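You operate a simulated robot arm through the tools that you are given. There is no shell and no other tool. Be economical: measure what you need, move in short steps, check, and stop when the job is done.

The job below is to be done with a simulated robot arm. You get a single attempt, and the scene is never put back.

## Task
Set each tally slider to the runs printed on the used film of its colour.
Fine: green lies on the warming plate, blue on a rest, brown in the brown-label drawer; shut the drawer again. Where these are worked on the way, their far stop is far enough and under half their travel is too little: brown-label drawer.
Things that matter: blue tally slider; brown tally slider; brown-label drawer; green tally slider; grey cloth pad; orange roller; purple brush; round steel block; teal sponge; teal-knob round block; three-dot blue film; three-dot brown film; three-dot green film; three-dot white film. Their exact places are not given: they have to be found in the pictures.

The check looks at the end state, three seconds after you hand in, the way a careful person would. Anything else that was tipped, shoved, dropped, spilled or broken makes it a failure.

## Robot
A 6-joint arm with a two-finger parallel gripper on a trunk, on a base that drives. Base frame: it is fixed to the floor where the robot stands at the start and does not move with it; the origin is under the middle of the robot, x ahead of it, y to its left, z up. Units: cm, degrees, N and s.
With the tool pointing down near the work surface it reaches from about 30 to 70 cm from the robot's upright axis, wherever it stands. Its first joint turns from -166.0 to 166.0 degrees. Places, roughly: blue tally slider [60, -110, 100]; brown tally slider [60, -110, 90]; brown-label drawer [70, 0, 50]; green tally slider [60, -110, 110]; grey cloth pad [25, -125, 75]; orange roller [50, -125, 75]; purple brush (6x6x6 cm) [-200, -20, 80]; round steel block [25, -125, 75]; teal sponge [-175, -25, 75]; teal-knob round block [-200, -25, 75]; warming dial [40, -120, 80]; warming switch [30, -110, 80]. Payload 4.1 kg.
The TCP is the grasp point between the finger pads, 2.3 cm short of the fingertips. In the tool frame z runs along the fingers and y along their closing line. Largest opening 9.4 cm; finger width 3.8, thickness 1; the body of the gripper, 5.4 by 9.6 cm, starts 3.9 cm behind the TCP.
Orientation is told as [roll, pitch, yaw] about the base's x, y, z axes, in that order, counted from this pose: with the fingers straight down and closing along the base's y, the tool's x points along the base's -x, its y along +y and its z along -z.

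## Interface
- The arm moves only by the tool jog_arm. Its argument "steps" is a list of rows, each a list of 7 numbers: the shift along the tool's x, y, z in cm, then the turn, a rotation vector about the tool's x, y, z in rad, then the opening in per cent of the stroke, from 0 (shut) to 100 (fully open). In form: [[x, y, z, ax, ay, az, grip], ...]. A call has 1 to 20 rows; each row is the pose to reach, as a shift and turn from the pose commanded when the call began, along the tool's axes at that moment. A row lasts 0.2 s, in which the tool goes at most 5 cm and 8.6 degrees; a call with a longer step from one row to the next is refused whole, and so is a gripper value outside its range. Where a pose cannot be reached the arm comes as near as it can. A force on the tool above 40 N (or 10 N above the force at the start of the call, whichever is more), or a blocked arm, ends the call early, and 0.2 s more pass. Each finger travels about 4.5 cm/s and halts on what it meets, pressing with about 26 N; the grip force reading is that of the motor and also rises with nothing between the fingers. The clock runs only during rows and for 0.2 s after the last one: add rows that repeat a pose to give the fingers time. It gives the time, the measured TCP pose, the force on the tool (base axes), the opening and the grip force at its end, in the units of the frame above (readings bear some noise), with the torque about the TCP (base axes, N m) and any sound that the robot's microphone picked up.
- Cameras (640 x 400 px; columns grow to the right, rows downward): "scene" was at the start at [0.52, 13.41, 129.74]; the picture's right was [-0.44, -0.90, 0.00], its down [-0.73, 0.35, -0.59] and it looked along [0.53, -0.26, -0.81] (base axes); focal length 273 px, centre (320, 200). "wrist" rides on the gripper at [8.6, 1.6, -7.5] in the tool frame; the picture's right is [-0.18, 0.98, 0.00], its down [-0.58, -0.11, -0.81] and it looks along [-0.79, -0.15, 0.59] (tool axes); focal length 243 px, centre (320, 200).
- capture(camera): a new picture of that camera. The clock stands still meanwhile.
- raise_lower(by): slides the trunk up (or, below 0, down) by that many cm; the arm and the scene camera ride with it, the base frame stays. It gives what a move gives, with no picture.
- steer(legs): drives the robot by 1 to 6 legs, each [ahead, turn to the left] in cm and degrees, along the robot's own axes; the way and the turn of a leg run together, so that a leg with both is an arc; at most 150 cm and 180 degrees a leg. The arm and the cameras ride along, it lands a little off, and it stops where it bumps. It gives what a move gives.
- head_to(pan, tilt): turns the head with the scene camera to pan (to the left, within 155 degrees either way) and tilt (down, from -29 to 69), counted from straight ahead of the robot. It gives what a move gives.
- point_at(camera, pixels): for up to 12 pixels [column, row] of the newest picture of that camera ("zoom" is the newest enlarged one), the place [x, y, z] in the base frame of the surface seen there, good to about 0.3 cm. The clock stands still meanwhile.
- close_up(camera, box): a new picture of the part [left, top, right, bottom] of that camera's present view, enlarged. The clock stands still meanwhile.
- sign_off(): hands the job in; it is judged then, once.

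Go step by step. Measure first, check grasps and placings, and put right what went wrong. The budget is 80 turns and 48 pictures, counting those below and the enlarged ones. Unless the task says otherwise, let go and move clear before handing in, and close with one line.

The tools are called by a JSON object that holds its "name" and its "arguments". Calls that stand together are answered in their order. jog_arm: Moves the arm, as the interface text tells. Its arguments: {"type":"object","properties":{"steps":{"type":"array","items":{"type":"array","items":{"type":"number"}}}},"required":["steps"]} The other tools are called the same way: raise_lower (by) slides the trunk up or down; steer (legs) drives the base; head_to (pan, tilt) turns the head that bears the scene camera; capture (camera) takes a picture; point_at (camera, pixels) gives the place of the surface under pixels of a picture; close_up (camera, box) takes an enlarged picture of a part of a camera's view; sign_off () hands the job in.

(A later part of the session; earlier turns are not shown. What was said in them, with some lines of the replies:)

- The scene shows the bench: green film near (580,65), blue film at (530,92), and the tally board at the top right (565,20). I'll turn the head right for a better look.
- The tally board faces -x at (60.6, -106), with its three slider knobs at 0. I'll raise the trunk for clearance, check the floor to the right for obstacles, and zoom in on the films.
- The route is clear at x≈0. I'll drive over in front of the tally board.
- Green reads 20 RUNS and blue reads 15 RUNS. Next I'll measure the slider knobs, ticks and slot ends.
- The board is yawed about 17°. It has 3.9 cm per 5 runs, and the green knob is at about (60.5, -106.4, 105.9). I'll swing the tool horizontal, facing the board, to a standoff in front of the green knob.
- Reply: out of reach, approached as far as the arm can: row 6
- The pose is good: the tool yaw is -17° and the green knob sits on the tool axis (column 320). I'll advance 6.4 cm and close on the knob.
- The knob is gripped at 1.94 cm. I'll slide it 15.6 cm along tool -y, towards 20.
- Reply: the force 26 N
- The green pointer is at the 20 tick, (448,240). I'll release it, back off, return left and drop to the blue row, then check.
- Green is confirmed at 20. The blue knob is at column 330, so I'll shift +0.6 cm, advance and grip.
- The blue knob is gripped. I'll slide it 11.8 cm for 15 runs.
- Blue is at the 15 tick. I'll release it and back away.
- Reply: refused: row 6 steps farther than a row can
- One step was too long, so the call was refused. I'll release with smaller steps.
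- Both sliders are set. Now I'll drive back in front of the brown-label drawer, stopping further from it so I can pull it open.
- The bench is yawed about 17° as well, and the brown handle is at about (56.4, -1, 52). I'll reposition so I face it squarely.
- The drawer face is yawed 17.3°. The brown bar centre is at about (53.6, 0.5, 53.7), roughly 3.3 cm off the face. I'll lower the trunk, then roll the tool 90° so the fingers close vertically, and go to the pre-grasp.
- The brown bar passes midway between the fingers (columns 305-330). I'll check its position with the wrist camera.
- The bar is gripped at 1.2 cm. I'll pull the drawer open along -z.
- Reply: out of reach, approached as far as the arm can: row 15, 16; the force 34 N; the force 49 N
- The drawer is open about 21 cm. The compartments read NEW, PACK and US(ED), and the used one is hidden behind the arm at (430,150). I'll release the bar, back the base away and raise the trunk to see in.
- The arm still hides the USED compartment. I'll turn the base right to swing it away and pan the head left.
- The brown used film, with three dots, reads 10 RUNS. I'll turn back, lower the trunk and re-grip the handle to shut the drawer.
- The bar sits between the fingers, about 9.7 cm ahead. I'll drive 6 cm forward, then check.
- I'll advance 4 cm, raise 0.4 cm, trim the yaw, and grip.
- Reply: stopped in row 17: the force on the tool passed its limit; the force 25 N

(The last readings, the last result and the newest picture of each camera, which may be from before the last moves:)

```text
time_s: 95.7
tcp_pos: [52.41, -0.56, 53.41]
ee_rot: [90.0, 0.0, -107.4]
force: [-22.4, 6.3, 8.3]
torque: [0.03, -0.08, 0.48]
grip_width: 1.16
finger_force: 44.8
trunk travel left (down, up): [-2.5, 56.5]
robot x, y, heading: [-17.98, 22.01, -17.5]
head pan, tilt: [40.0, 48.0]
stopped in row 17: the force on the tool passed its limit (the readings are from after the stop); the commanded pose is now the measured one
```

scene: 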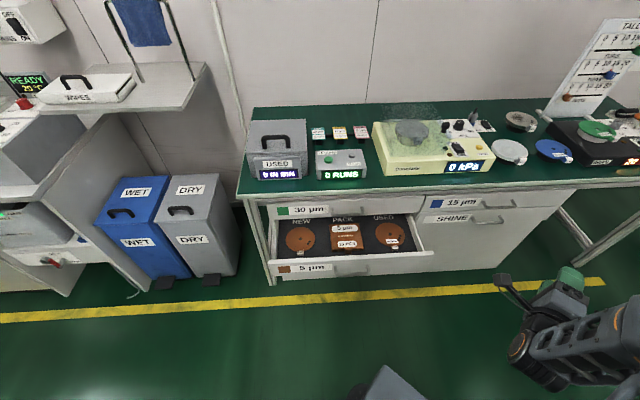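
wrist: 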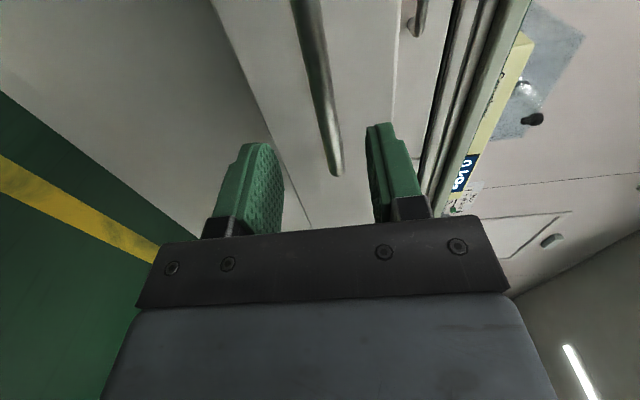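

The drawer hit its closed stop, and the TCP is back on the closed line. I'll release, back off and verify.

{"name": "jog_arm", "arguments": {"steps": [[0, 0, 0, 0, 0, 0, 20], [0, 0, 0, 0, 0, 0, 50], [0, 0, 0, 0, 0, 0, 50], [0, 0, -3, 0, 0, 0, 50], [0, 0, -6.5, 0, 0, 0, 50], [0, 0, -10, 0, 0, 0, 50], [0, 0, -13.5, 0, 0, 0, 50], [0, 0, -13.5, 0, 0, 0, 50]]}}

{"name": "head_to", "arguments": {"pan": 5, "tilt": 45}}

{"name": "close_up", "arguments": {"camera": "scene", "box": [240, 60, 560, 260]}}

{"name": "point_at", "arguments": {"camera": "zoom", "pixels": [[140, 100], [140, 150]]}}

```text
time_s: 97.5
tcp_pos: [39.56, 3.45, 52.79]
ee_rot: [89.8, -0.1, -107.4]
force: [-0.6, -0.4, -0.6]
torque: [-0.02, -0.02, 0.01]
grip_width: 4.7
finger_force: 0.0
trunk travel left (down, up): [-2.5, 56.5]
robot x, y, heading: [-17.55, 21.97, -17.5]
head pan, tilt: [40.0, 48.0]
```

```text
time_s: 98.5
tcp_pos: [39.57, 3.29, 52.92]
ee_rot: [89.7, 0.0, -107.4]
force: [0.1, 0.3, 0.8]
torque: [-0.02, 0.0, -0.01]
grip_width: 4.72
finger_force: 0.1
trunk travel left (down, up): [-2.5, 56.5]
robot x, y, heading: [-17.7, 21.82, -17.9]
head pan, tilt: [5.0, 45.0]
```

```text
2.00 times, centred on (400, 160) of scene
```

zoom: 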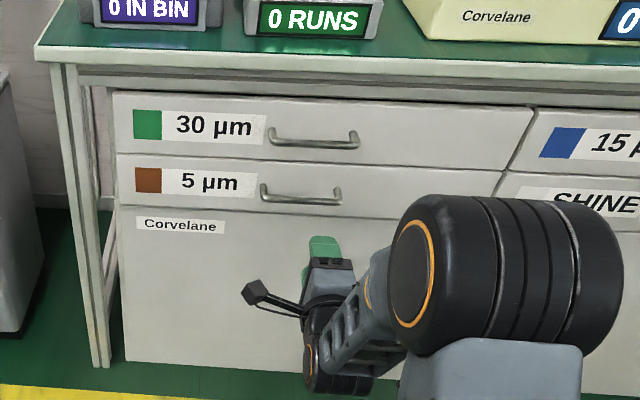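

```text
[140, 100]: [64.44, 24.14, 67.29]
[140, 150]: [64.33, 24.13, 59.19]
```

The drawer is shut flush. Next I'll raise the trunk, retract a little, and drive back to the tally board to set brown to 10.

{"name": "raise_lower", "arguments": {"by": 47}}

{"name": "jog_arm", "arguments": {"steps": [[0, 0, -3, 0, 0, 0, 45], [0, 0, -6, 0, 0, 0, 45], [0, 0, -9, 0, 0, 0, 45], [0, 0, -9, 0, 0, 0, 45]]}}

{"name": "steer", "arguments": {"legs": [[-12, 0], [0, -62.7], [126, 0], [0, 79.5]]}}

```text
refused: 47 is not a number from -40 to 40
```

```text
time_s: 99.5
tcp_pos: [30.79, 6.2, 53.04]
ee_rot: [89.8, 0.0, -107.4]
force: [0.1, -0.1, 0.0]
torque: [-0.04, -0.01, -0.02]
grip_width: 4.26
finger_force: 0.0
trunk travel left (down, up): [-2.5, 56.5]
robot x, y, heading: [-18.02, 22.1, -17.5]
head pan, tilt: [5.0, 45.0]
```

```text
time_s: 110.9
tcp_pos: [6.93, -149.68, 53.13]
ee_rot: [89.6, 0.0, -158.2]
force: [-1.5, -1.8, -0.7]
torque: [-0.02, 0.01, 0.03]
grip_width: 4.25
finger_force: 0.1
trunk travel left (down, up): [-2.5, 56.5]
robot x, y, heading: [-12.13, -102.44, -67.2]
head pan, tilt: [5.0, 45.0]
stopped in leg 4: the force on the tool passed its limit (the readings are from after the stop); the commanded pose is now the measured one
```

The raise was refused, so the drive went ahead with the arm low. The final turn stopped when the tool touched something, probably the table leg near (10, -140). I'll turn back a little, raise, and inspect.

{"name": "steer", "arguments": {"legs": [[0, -10]]}}

{"name": "raise_lower", "arguments": {"by": 40}}

{"name": "head_to", "arguments": {"pan": 65, "tilt": 40}}

{"name": "capture", "arguments": {"camera": "scene"}}

```text
time_s: 112.0
tcp_pos: [-1.52, -152.32, 53.14]
ee_rot: [89.7, 0.0, -168.1]
force: [-0.5, -0.1, 0.9]
torque: [0.01, 0.02, 0.0]
grip_width: 4.23
finger_force: 0.1
trunk travel left (down, up): [-2.5, 56.5]
robot x, y, heading: [-11.83, -102.15, -76.8]
head pan, tilt: [5.0, 45.0]
```

```text
time_s: 115.8
tcp_pos: [-1.41, -152.21, 92.98]
ee_rot: [89.7, 0.2, -168.1]
force: [0.2, -0.6, 0.0]
torque: [0.01, -0.01, 0.05]
grip_width: 4.22
finger_force: 0.1
trunk travel left (down, up): [-42.5, 16.5]
robot x, y, heading: [-11.99, -101.93, -77.1]
head pan, tilt: [5.0, 45.0]
```

```text
time_s: 117.1
tcp_pos: [-1.34, -152.12, 93.11]
ee_rot: [89.7, 0.1, -168.1]
force: [-0.1, 0.2, 0.6]
torque: [0.03, 0.01, 0.01]
grip_width: 4.24
finger_force: 0.1
trunk travel left (down, up): [-42.5, 16.5]
robot x, y, heading: [-12.0, -102.24, -77.1]
head pan, tilt: [65.0, 40.0]
```

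```text
12 pictures are left
```

scene: 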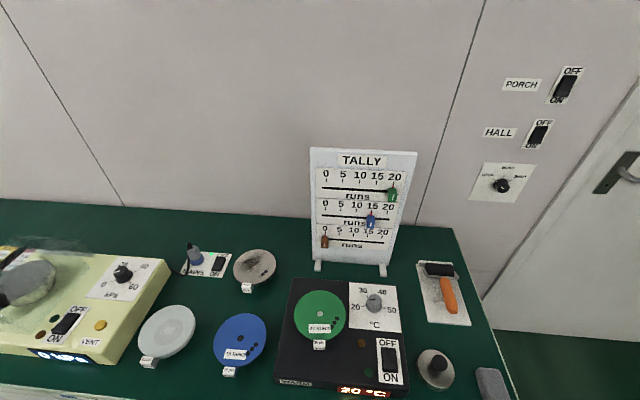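

The bench and everything on it are undisturbed, and the sliders are still set (green 20, blue 15). I'll raise a bit more and finish the turn.

{"name": "raise_lower", "arguments": {"by": 9}}

{"name": "steer", "arguments": {"legs": [[0, 75]]}}

{"name": "head_to", "arguments": {"pan": -10, "tilt": 42}}

{"name": "capture", "arguments": {"camera": "scene"}}

```text
time_s: 118.3
tcp_pos: [-1.43, -152.07, 102.05]
ee_rot: [89.8, 0.1, -168.1]
force: [-0.3, -0.3, 0.6]
torque: [-0.04, 0.01, 0.02]
grip_width: 4.22
finger_force: 0.0
trunk travel left (down, up): [-51.5, 7.5]
robot x, y, heading: [-12.43, -102.25, -77.0]
head pan, tilt: [65.0, 40.0]
```

```text
time_s: 122.0
tcp_pos: [39.1, -104.14, 102.07]
ee_rot: [89.7, 0.1, -92.3]
force: [-0.4, -0.5, -0.5]
torque: [0.0, 0.01, 0.0]
grip_width: 4.22
finger_force: 0.0
trunk travel left (down, up): [-51.5, 7.5]
robot x, y, heading: [-12.83, -102.26, -1.1]
head pan, tilt: [65.0, 40.0]
```

```text
time_s: 123.5
tcp_pos: [38.92, -104.24, 102.01]
ee_rot: [89.7, 0.1, -92.2]
force: [-1.0, -0.4, 0.0]
torque: [-0.02, 0.02, 0.02]
grip_width: 4.25
finger_force: 0.1
trunk travel left (down, up): [-51.5, 7.5]
robot x, y, heading: [-11.85, -102.55, -1.4]
head pan, tilt: [-10.0, 42.0]
```

```text
11 pictures are left
```

scene: 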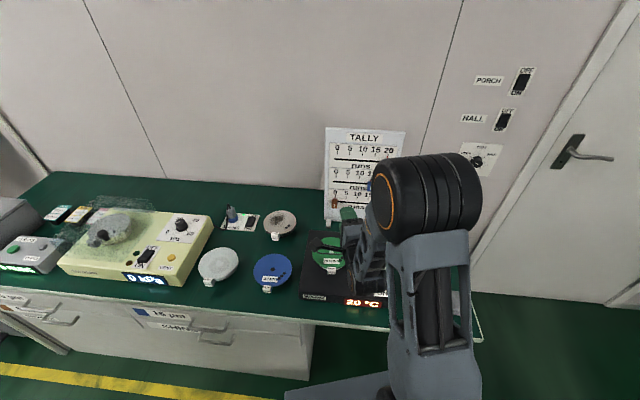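

Next I'll orient the tool for brown: yaw -17°, pitched 30° down to stay clear of the warming plate and film, fingers closing horizontally with the camera on top. Then I'll go to the pre-grasp.

{"name": "jog_arm", "arguments": {"steps": [[0.06, -0.71, 1.02, 0.0163, -0.047, 0.1223, 45], [0.12, -1.42, 2.05, 0.0327, -0.094, 0.2446, 45], [0.18, -2.12, 3.07, 0.049, -0.141, 0.367, 45], [0.25, -2.83, 4.09, 0.0653, -0.188, 0.489, 45], [0.31, -3.54, 5.12, 0.0817, -0.235, 0.6115, 45], [0.37, -4.25, 6.14, 0.098, -0.282, 0.734, 45], [0.43, -4.96, 7.16, 0.1143, -0.329, 0.856, 45], [0.49, -5.66, 8.18, 0.1306, -0.376, 0.978, 45], [0.55, -6.37, 9.2, 0.147, -0.423, 1.1, 45], [0.62, -7.08, 10.23, 0.1633, -0.47, 1.223, 45], [0.68, -7.79, 11.25, 0.1796, -0.517, 1.345, 45], [0.74, -8.5, 12.28, 0.196, -0.564, 1.468, 45], [0.8, -9.2, 13.3, 0.2123, -0.6113, 1.59, 45], [0.8, -9.2, 13.3, 0.2123, -0.6113, 1.59, 45]]}}

{"name": "capture", "arguments": {"camera": "wrist"}}

{"name": "capture", "arguments": {"camera": "scene"}}

```text
time_s: 126.5
tcp_pos: [52.18, -103.85, 92.7]
ee_rot: [-0.2, 59.5, 162.7]
force: [0.1, 0.4, 0.3]
torque: [0.01, 0.0, -0.03]
grip_width: 4.25
finger_force: 0.1
trunk travel left (down, up): [-51.5, 7.5]
robot x, y, heading: [-11.65, -102.38, -1.2]
head pan, tilt: [-10.0, 42.0]
```

```text
10 pictures are left
```

wrist: 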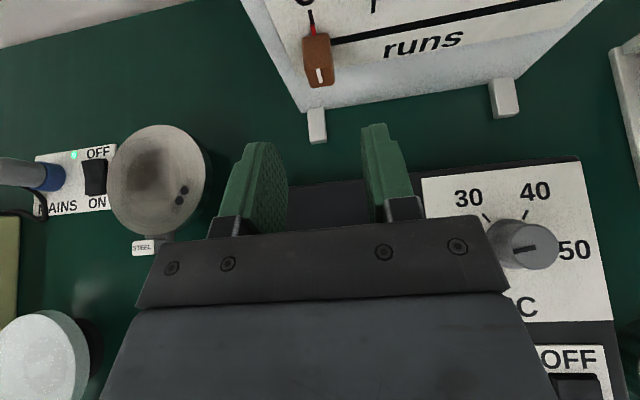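

```text
9 pictures are left
```

scene: 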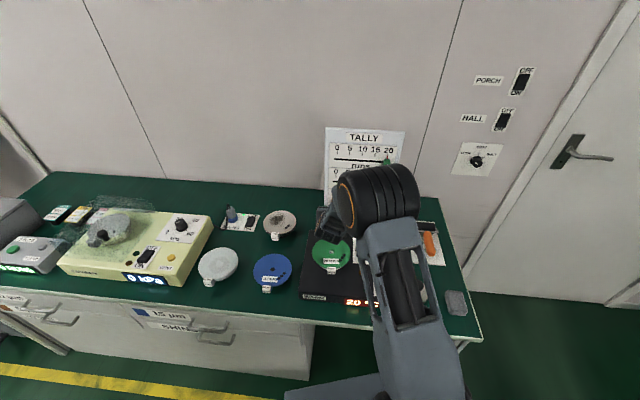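

The knob is at column 318, on the tool axis. I'll measure it.

{"name": "point_at", "arguments": {"camera": "wrist", "pixels": [[318, 65], [318, 40], [300, 70], [320, 95], [345, 75]]}}

```text
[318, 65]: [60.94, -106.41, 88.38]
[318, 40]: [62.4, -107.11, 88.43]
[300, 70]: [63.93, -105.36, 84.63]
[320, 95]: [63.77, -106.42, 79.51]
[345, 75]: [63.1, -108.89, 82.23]
```

{"name": "jog_arm", "arguments": {"steps": [[0, 0, 2.5, 0, 0, 0, 45], [0, 0, 5, 0, 0, 0, 45], [0, 0, 7.5, 0, 0, 0, 45], [0, 0, 9.2, 0, 0, 0, 45], [0, 0, 9.2, 0, 0, 0, 45], [0, 0, 9.2, 0, 0, 0, 20], [0, 0, 9.2, 0, 0, 0, 0], [0, 0, 9.2, 0, 0, 0, 0], [0, 0, 9.2, 0, 0, 0, 0]]}}

{"name": "capture", "arguments": {"camera": "wrist"}}

```text
time_s: 128.5
tcp_pos: [59.76, -106.37, 88.1]
ee_rot: [-0.1, 59.6, 162.9]
force: [-0.5, -0.2, -1.3]
torque: [-0.13, -0.03, -0.24]
grip_width: 1.93
finger_force: 45.0
trunk travel left (down, up): [-51.5, 7.5]
robot x, y, heading: [-11.8, -102.35, -1.4]
head pan, tilt: [-10.0, 42.0]
```

```text
8 pictures are left
```

wrist: 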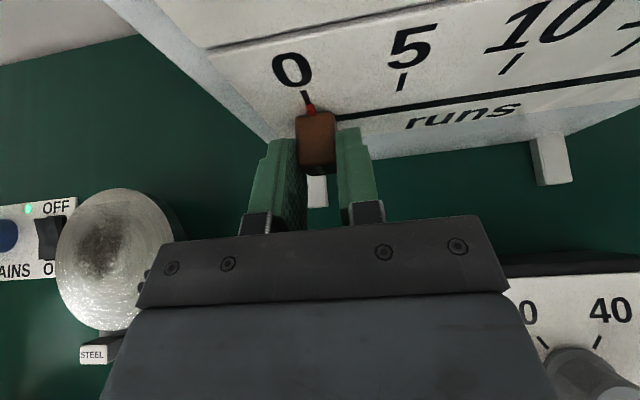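

The brown knob is gripped at 1.93 cm. I'll slide +7.85 cm along tool y (to the right), to 10.

{"name": "jog_arm", "arguments": {"steps": [[0, 1.5, 0, 0, 0, 0, 0], [0, 3, 0, 0, 0, 0, 0], [0, 4.5, 0, 0, 0, 0, 0], [0, 6, 0, 0, 0, 0, 0], [0, 7.2, 0, 0, 0, 0, 0], [0, 7.85, 0, 0, 0, 0, 0], [0, 7.85, 0, 0, 0, 0, 0]]}}

{"name": "close_up", "arguments": {"camera": "wrist", "box": [220, 0, 420, 180]}}

```text
time_s: 130.1
tcp_pos: [57.56, -113.56, 88.12]
ee_rot: [-0.1, 59.7, 162.9]
force: [-5.4, 1.9, 8.1]
torque: [-0.05, -0.45, -0.09]
grip_width: 1.9
finger_force: 45.6
trunk travel left (down, up): [-51.5, 7.5]
robot x, y, heading: [-12.37, -102.65, -1.2]
head pan, tilt: [-10.0, 42.0]
```

```text
2.22 times, centred on (320, 90) of wrist
```

zoom: 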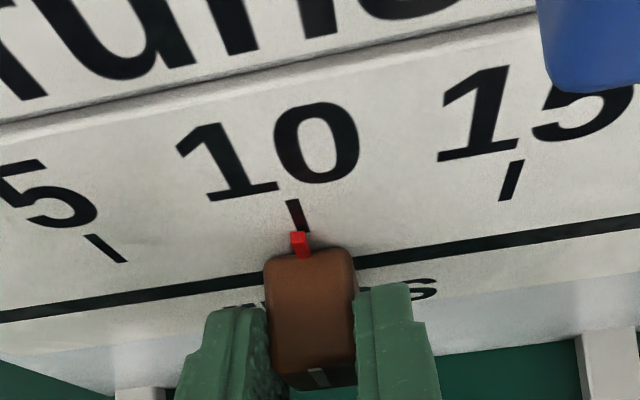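

The pointer is almost on the 10 tick, perhaps 0.1 cm short. I'll nudge 0.1 cm, release, back off and verify.

{"name": "jog_arm", "arguments": {"steps": [[0, 0.1, 0, 0, 0, 0, 0], [0, 0.1, 0, 0, 0, 0, 0], [0, 0.1, 0, 0, 0, 0, 20], [0, 0.1, 0, 0, 0, 0, 40], [0, 0.1, 0, 0, 0, 0, 40], [0, 0.1, -3, 0, 0, 0, 40], [0, 0.1, -6, 0, 0, 0, 40], [0, 0.1, -9.5, 0, 0, 0, 40], [0, 0.1, -13, 0, 0, 0, 40], [0, 0.1, -13, 0, 0, 0, 40]]}}

{"name": "capture", "arguments": {"camera": "wrist"}}

```text
time_s: 132.3
tcp_pos: [47.02, -110.39, 94.47]
ee_rot: [-0.1, 59.7, 162.8]
force: [-0.4, 0.1, -0.6]
torque: [0.01, 0.01, -0.03]
grip_width: 3.77
finger_force: 0.0
trunk travel left (down, up): [-51.5, 7.5]
robot x, y, heading: [-11.87, -101.94, -1.4]
head pan, tilt: [-10.0, 42.0]
```

```text
6 pictures are left
```

wrist: 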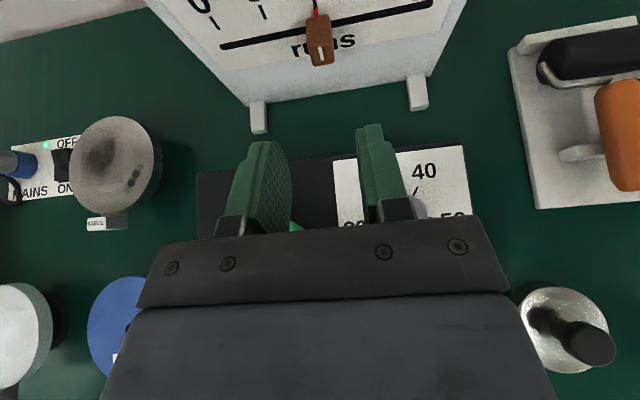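

I'm clear of the board. I'll back up, turn to swing the arm out of view, and do a final check with the scene camera.

{"name": "raise_lower", "arguments": {"by": 7}}

{"name": "steer", "arguments": {"legs": [[-12, 0], [0, -50]]}}

{"name": "head_to", "arguments": {"pan": 42, "tilt": 35}}

{"name": "capture", "arguments": {"camera": "scene"}}

```text
time_s: 133.4
tcp_pos: [46.93, -110.3, 101.45]
ee_rot: [-0.1, 59.8, 162.8]
force: [0.1, 1.4, -0.5]
torque: [-0.01, -0.02, 0.01]
grip_width: 3.76
finger_force: 0.1
trunk travel left (down, up): [-58.5, 0.5]
robot x, y, heading: [-11.53, -102.06, -1.3]
head pan, tilt: [-10.0, 42.0]
```

```text
time_s: 136.9
tcp_pos: [6.27, -153.23, 101.41]
ee_rot: [0.0, 59.7, 111.6]
force: [-0.2, 0.3, -0.5]
torque: [0.04, 0.04, 0.0]
grip_width: 3.76
finger_force: 0.0
trunk travel left (down, up): [-58.5, 0.5]
robot x, y, heading: [-24.04, -102.05, -52.6]
head pan, tilt: [-10.0, 42.0]
```

```text
time_s: 138.1
tcp_pos: [6.24, -153.18, 101.46]
ee_rot: [-0.2, 59.7, 111.6]
force: [0.3, 0.7, -0.2]
torque: [0.02, -0.03, -0.02]
grip_width: 3.75
finger_force: 0.1
trunk travel left (down, up): [-58.5, 0.5]
robot x, y, heading: [-24.1, -102.14, -52.5]
head pan, tilt: [42.0, 35.0]
```

```text
5 pictures are left
```

scene: 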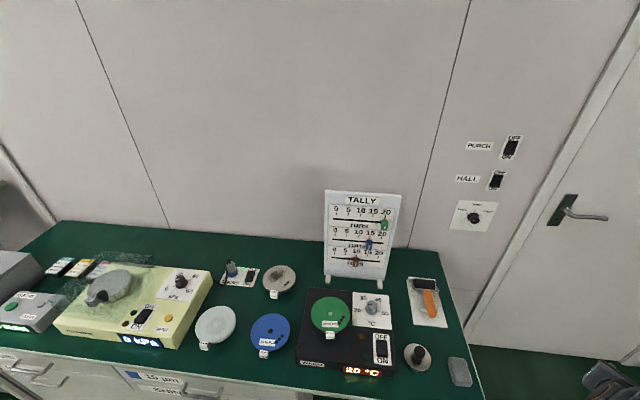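

{"name": "close_up", "arguments": {"camera": "scene", "box": [320, 190, 406, 276]}}

{"name": "close_up", "arguments": {"camera": "scene", "box": [335, 240, 380, 268]}}

```text
4.65 times, centred on (363, 233) of scene
```

zoom: 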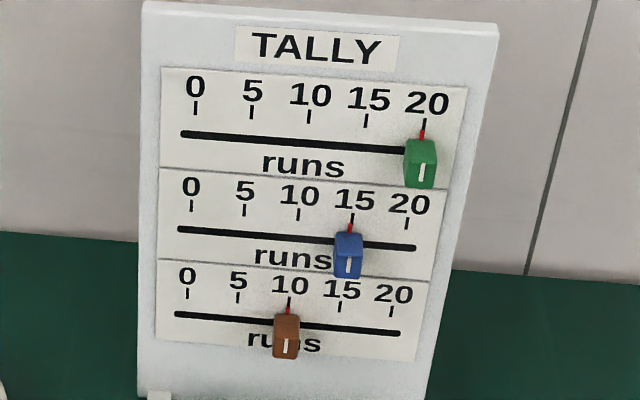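

```text
14.22 times, centred on (358, 254) of scene
```

zoom: 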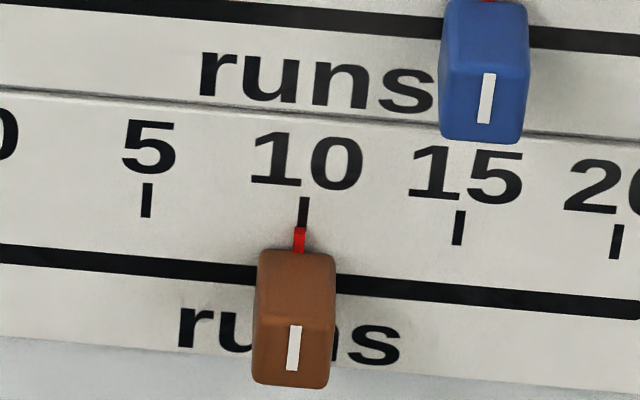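

All three pointers sit on their ticks (green 20, blue 15, brown 10), the drawer is shut, and nothing else on the bench has moved. I'm handing in.

{"name": "sign_off", "arguments": {}}

```text
The job is handed in.
```

The tally sliders are set to green 20, blue 15 and brown 10, matching the used films, and the brown-label drawer is shut again; on one low-arm drive the tool bumped something, probably the table leg, but the pictures show nothing on the bench disturbed.
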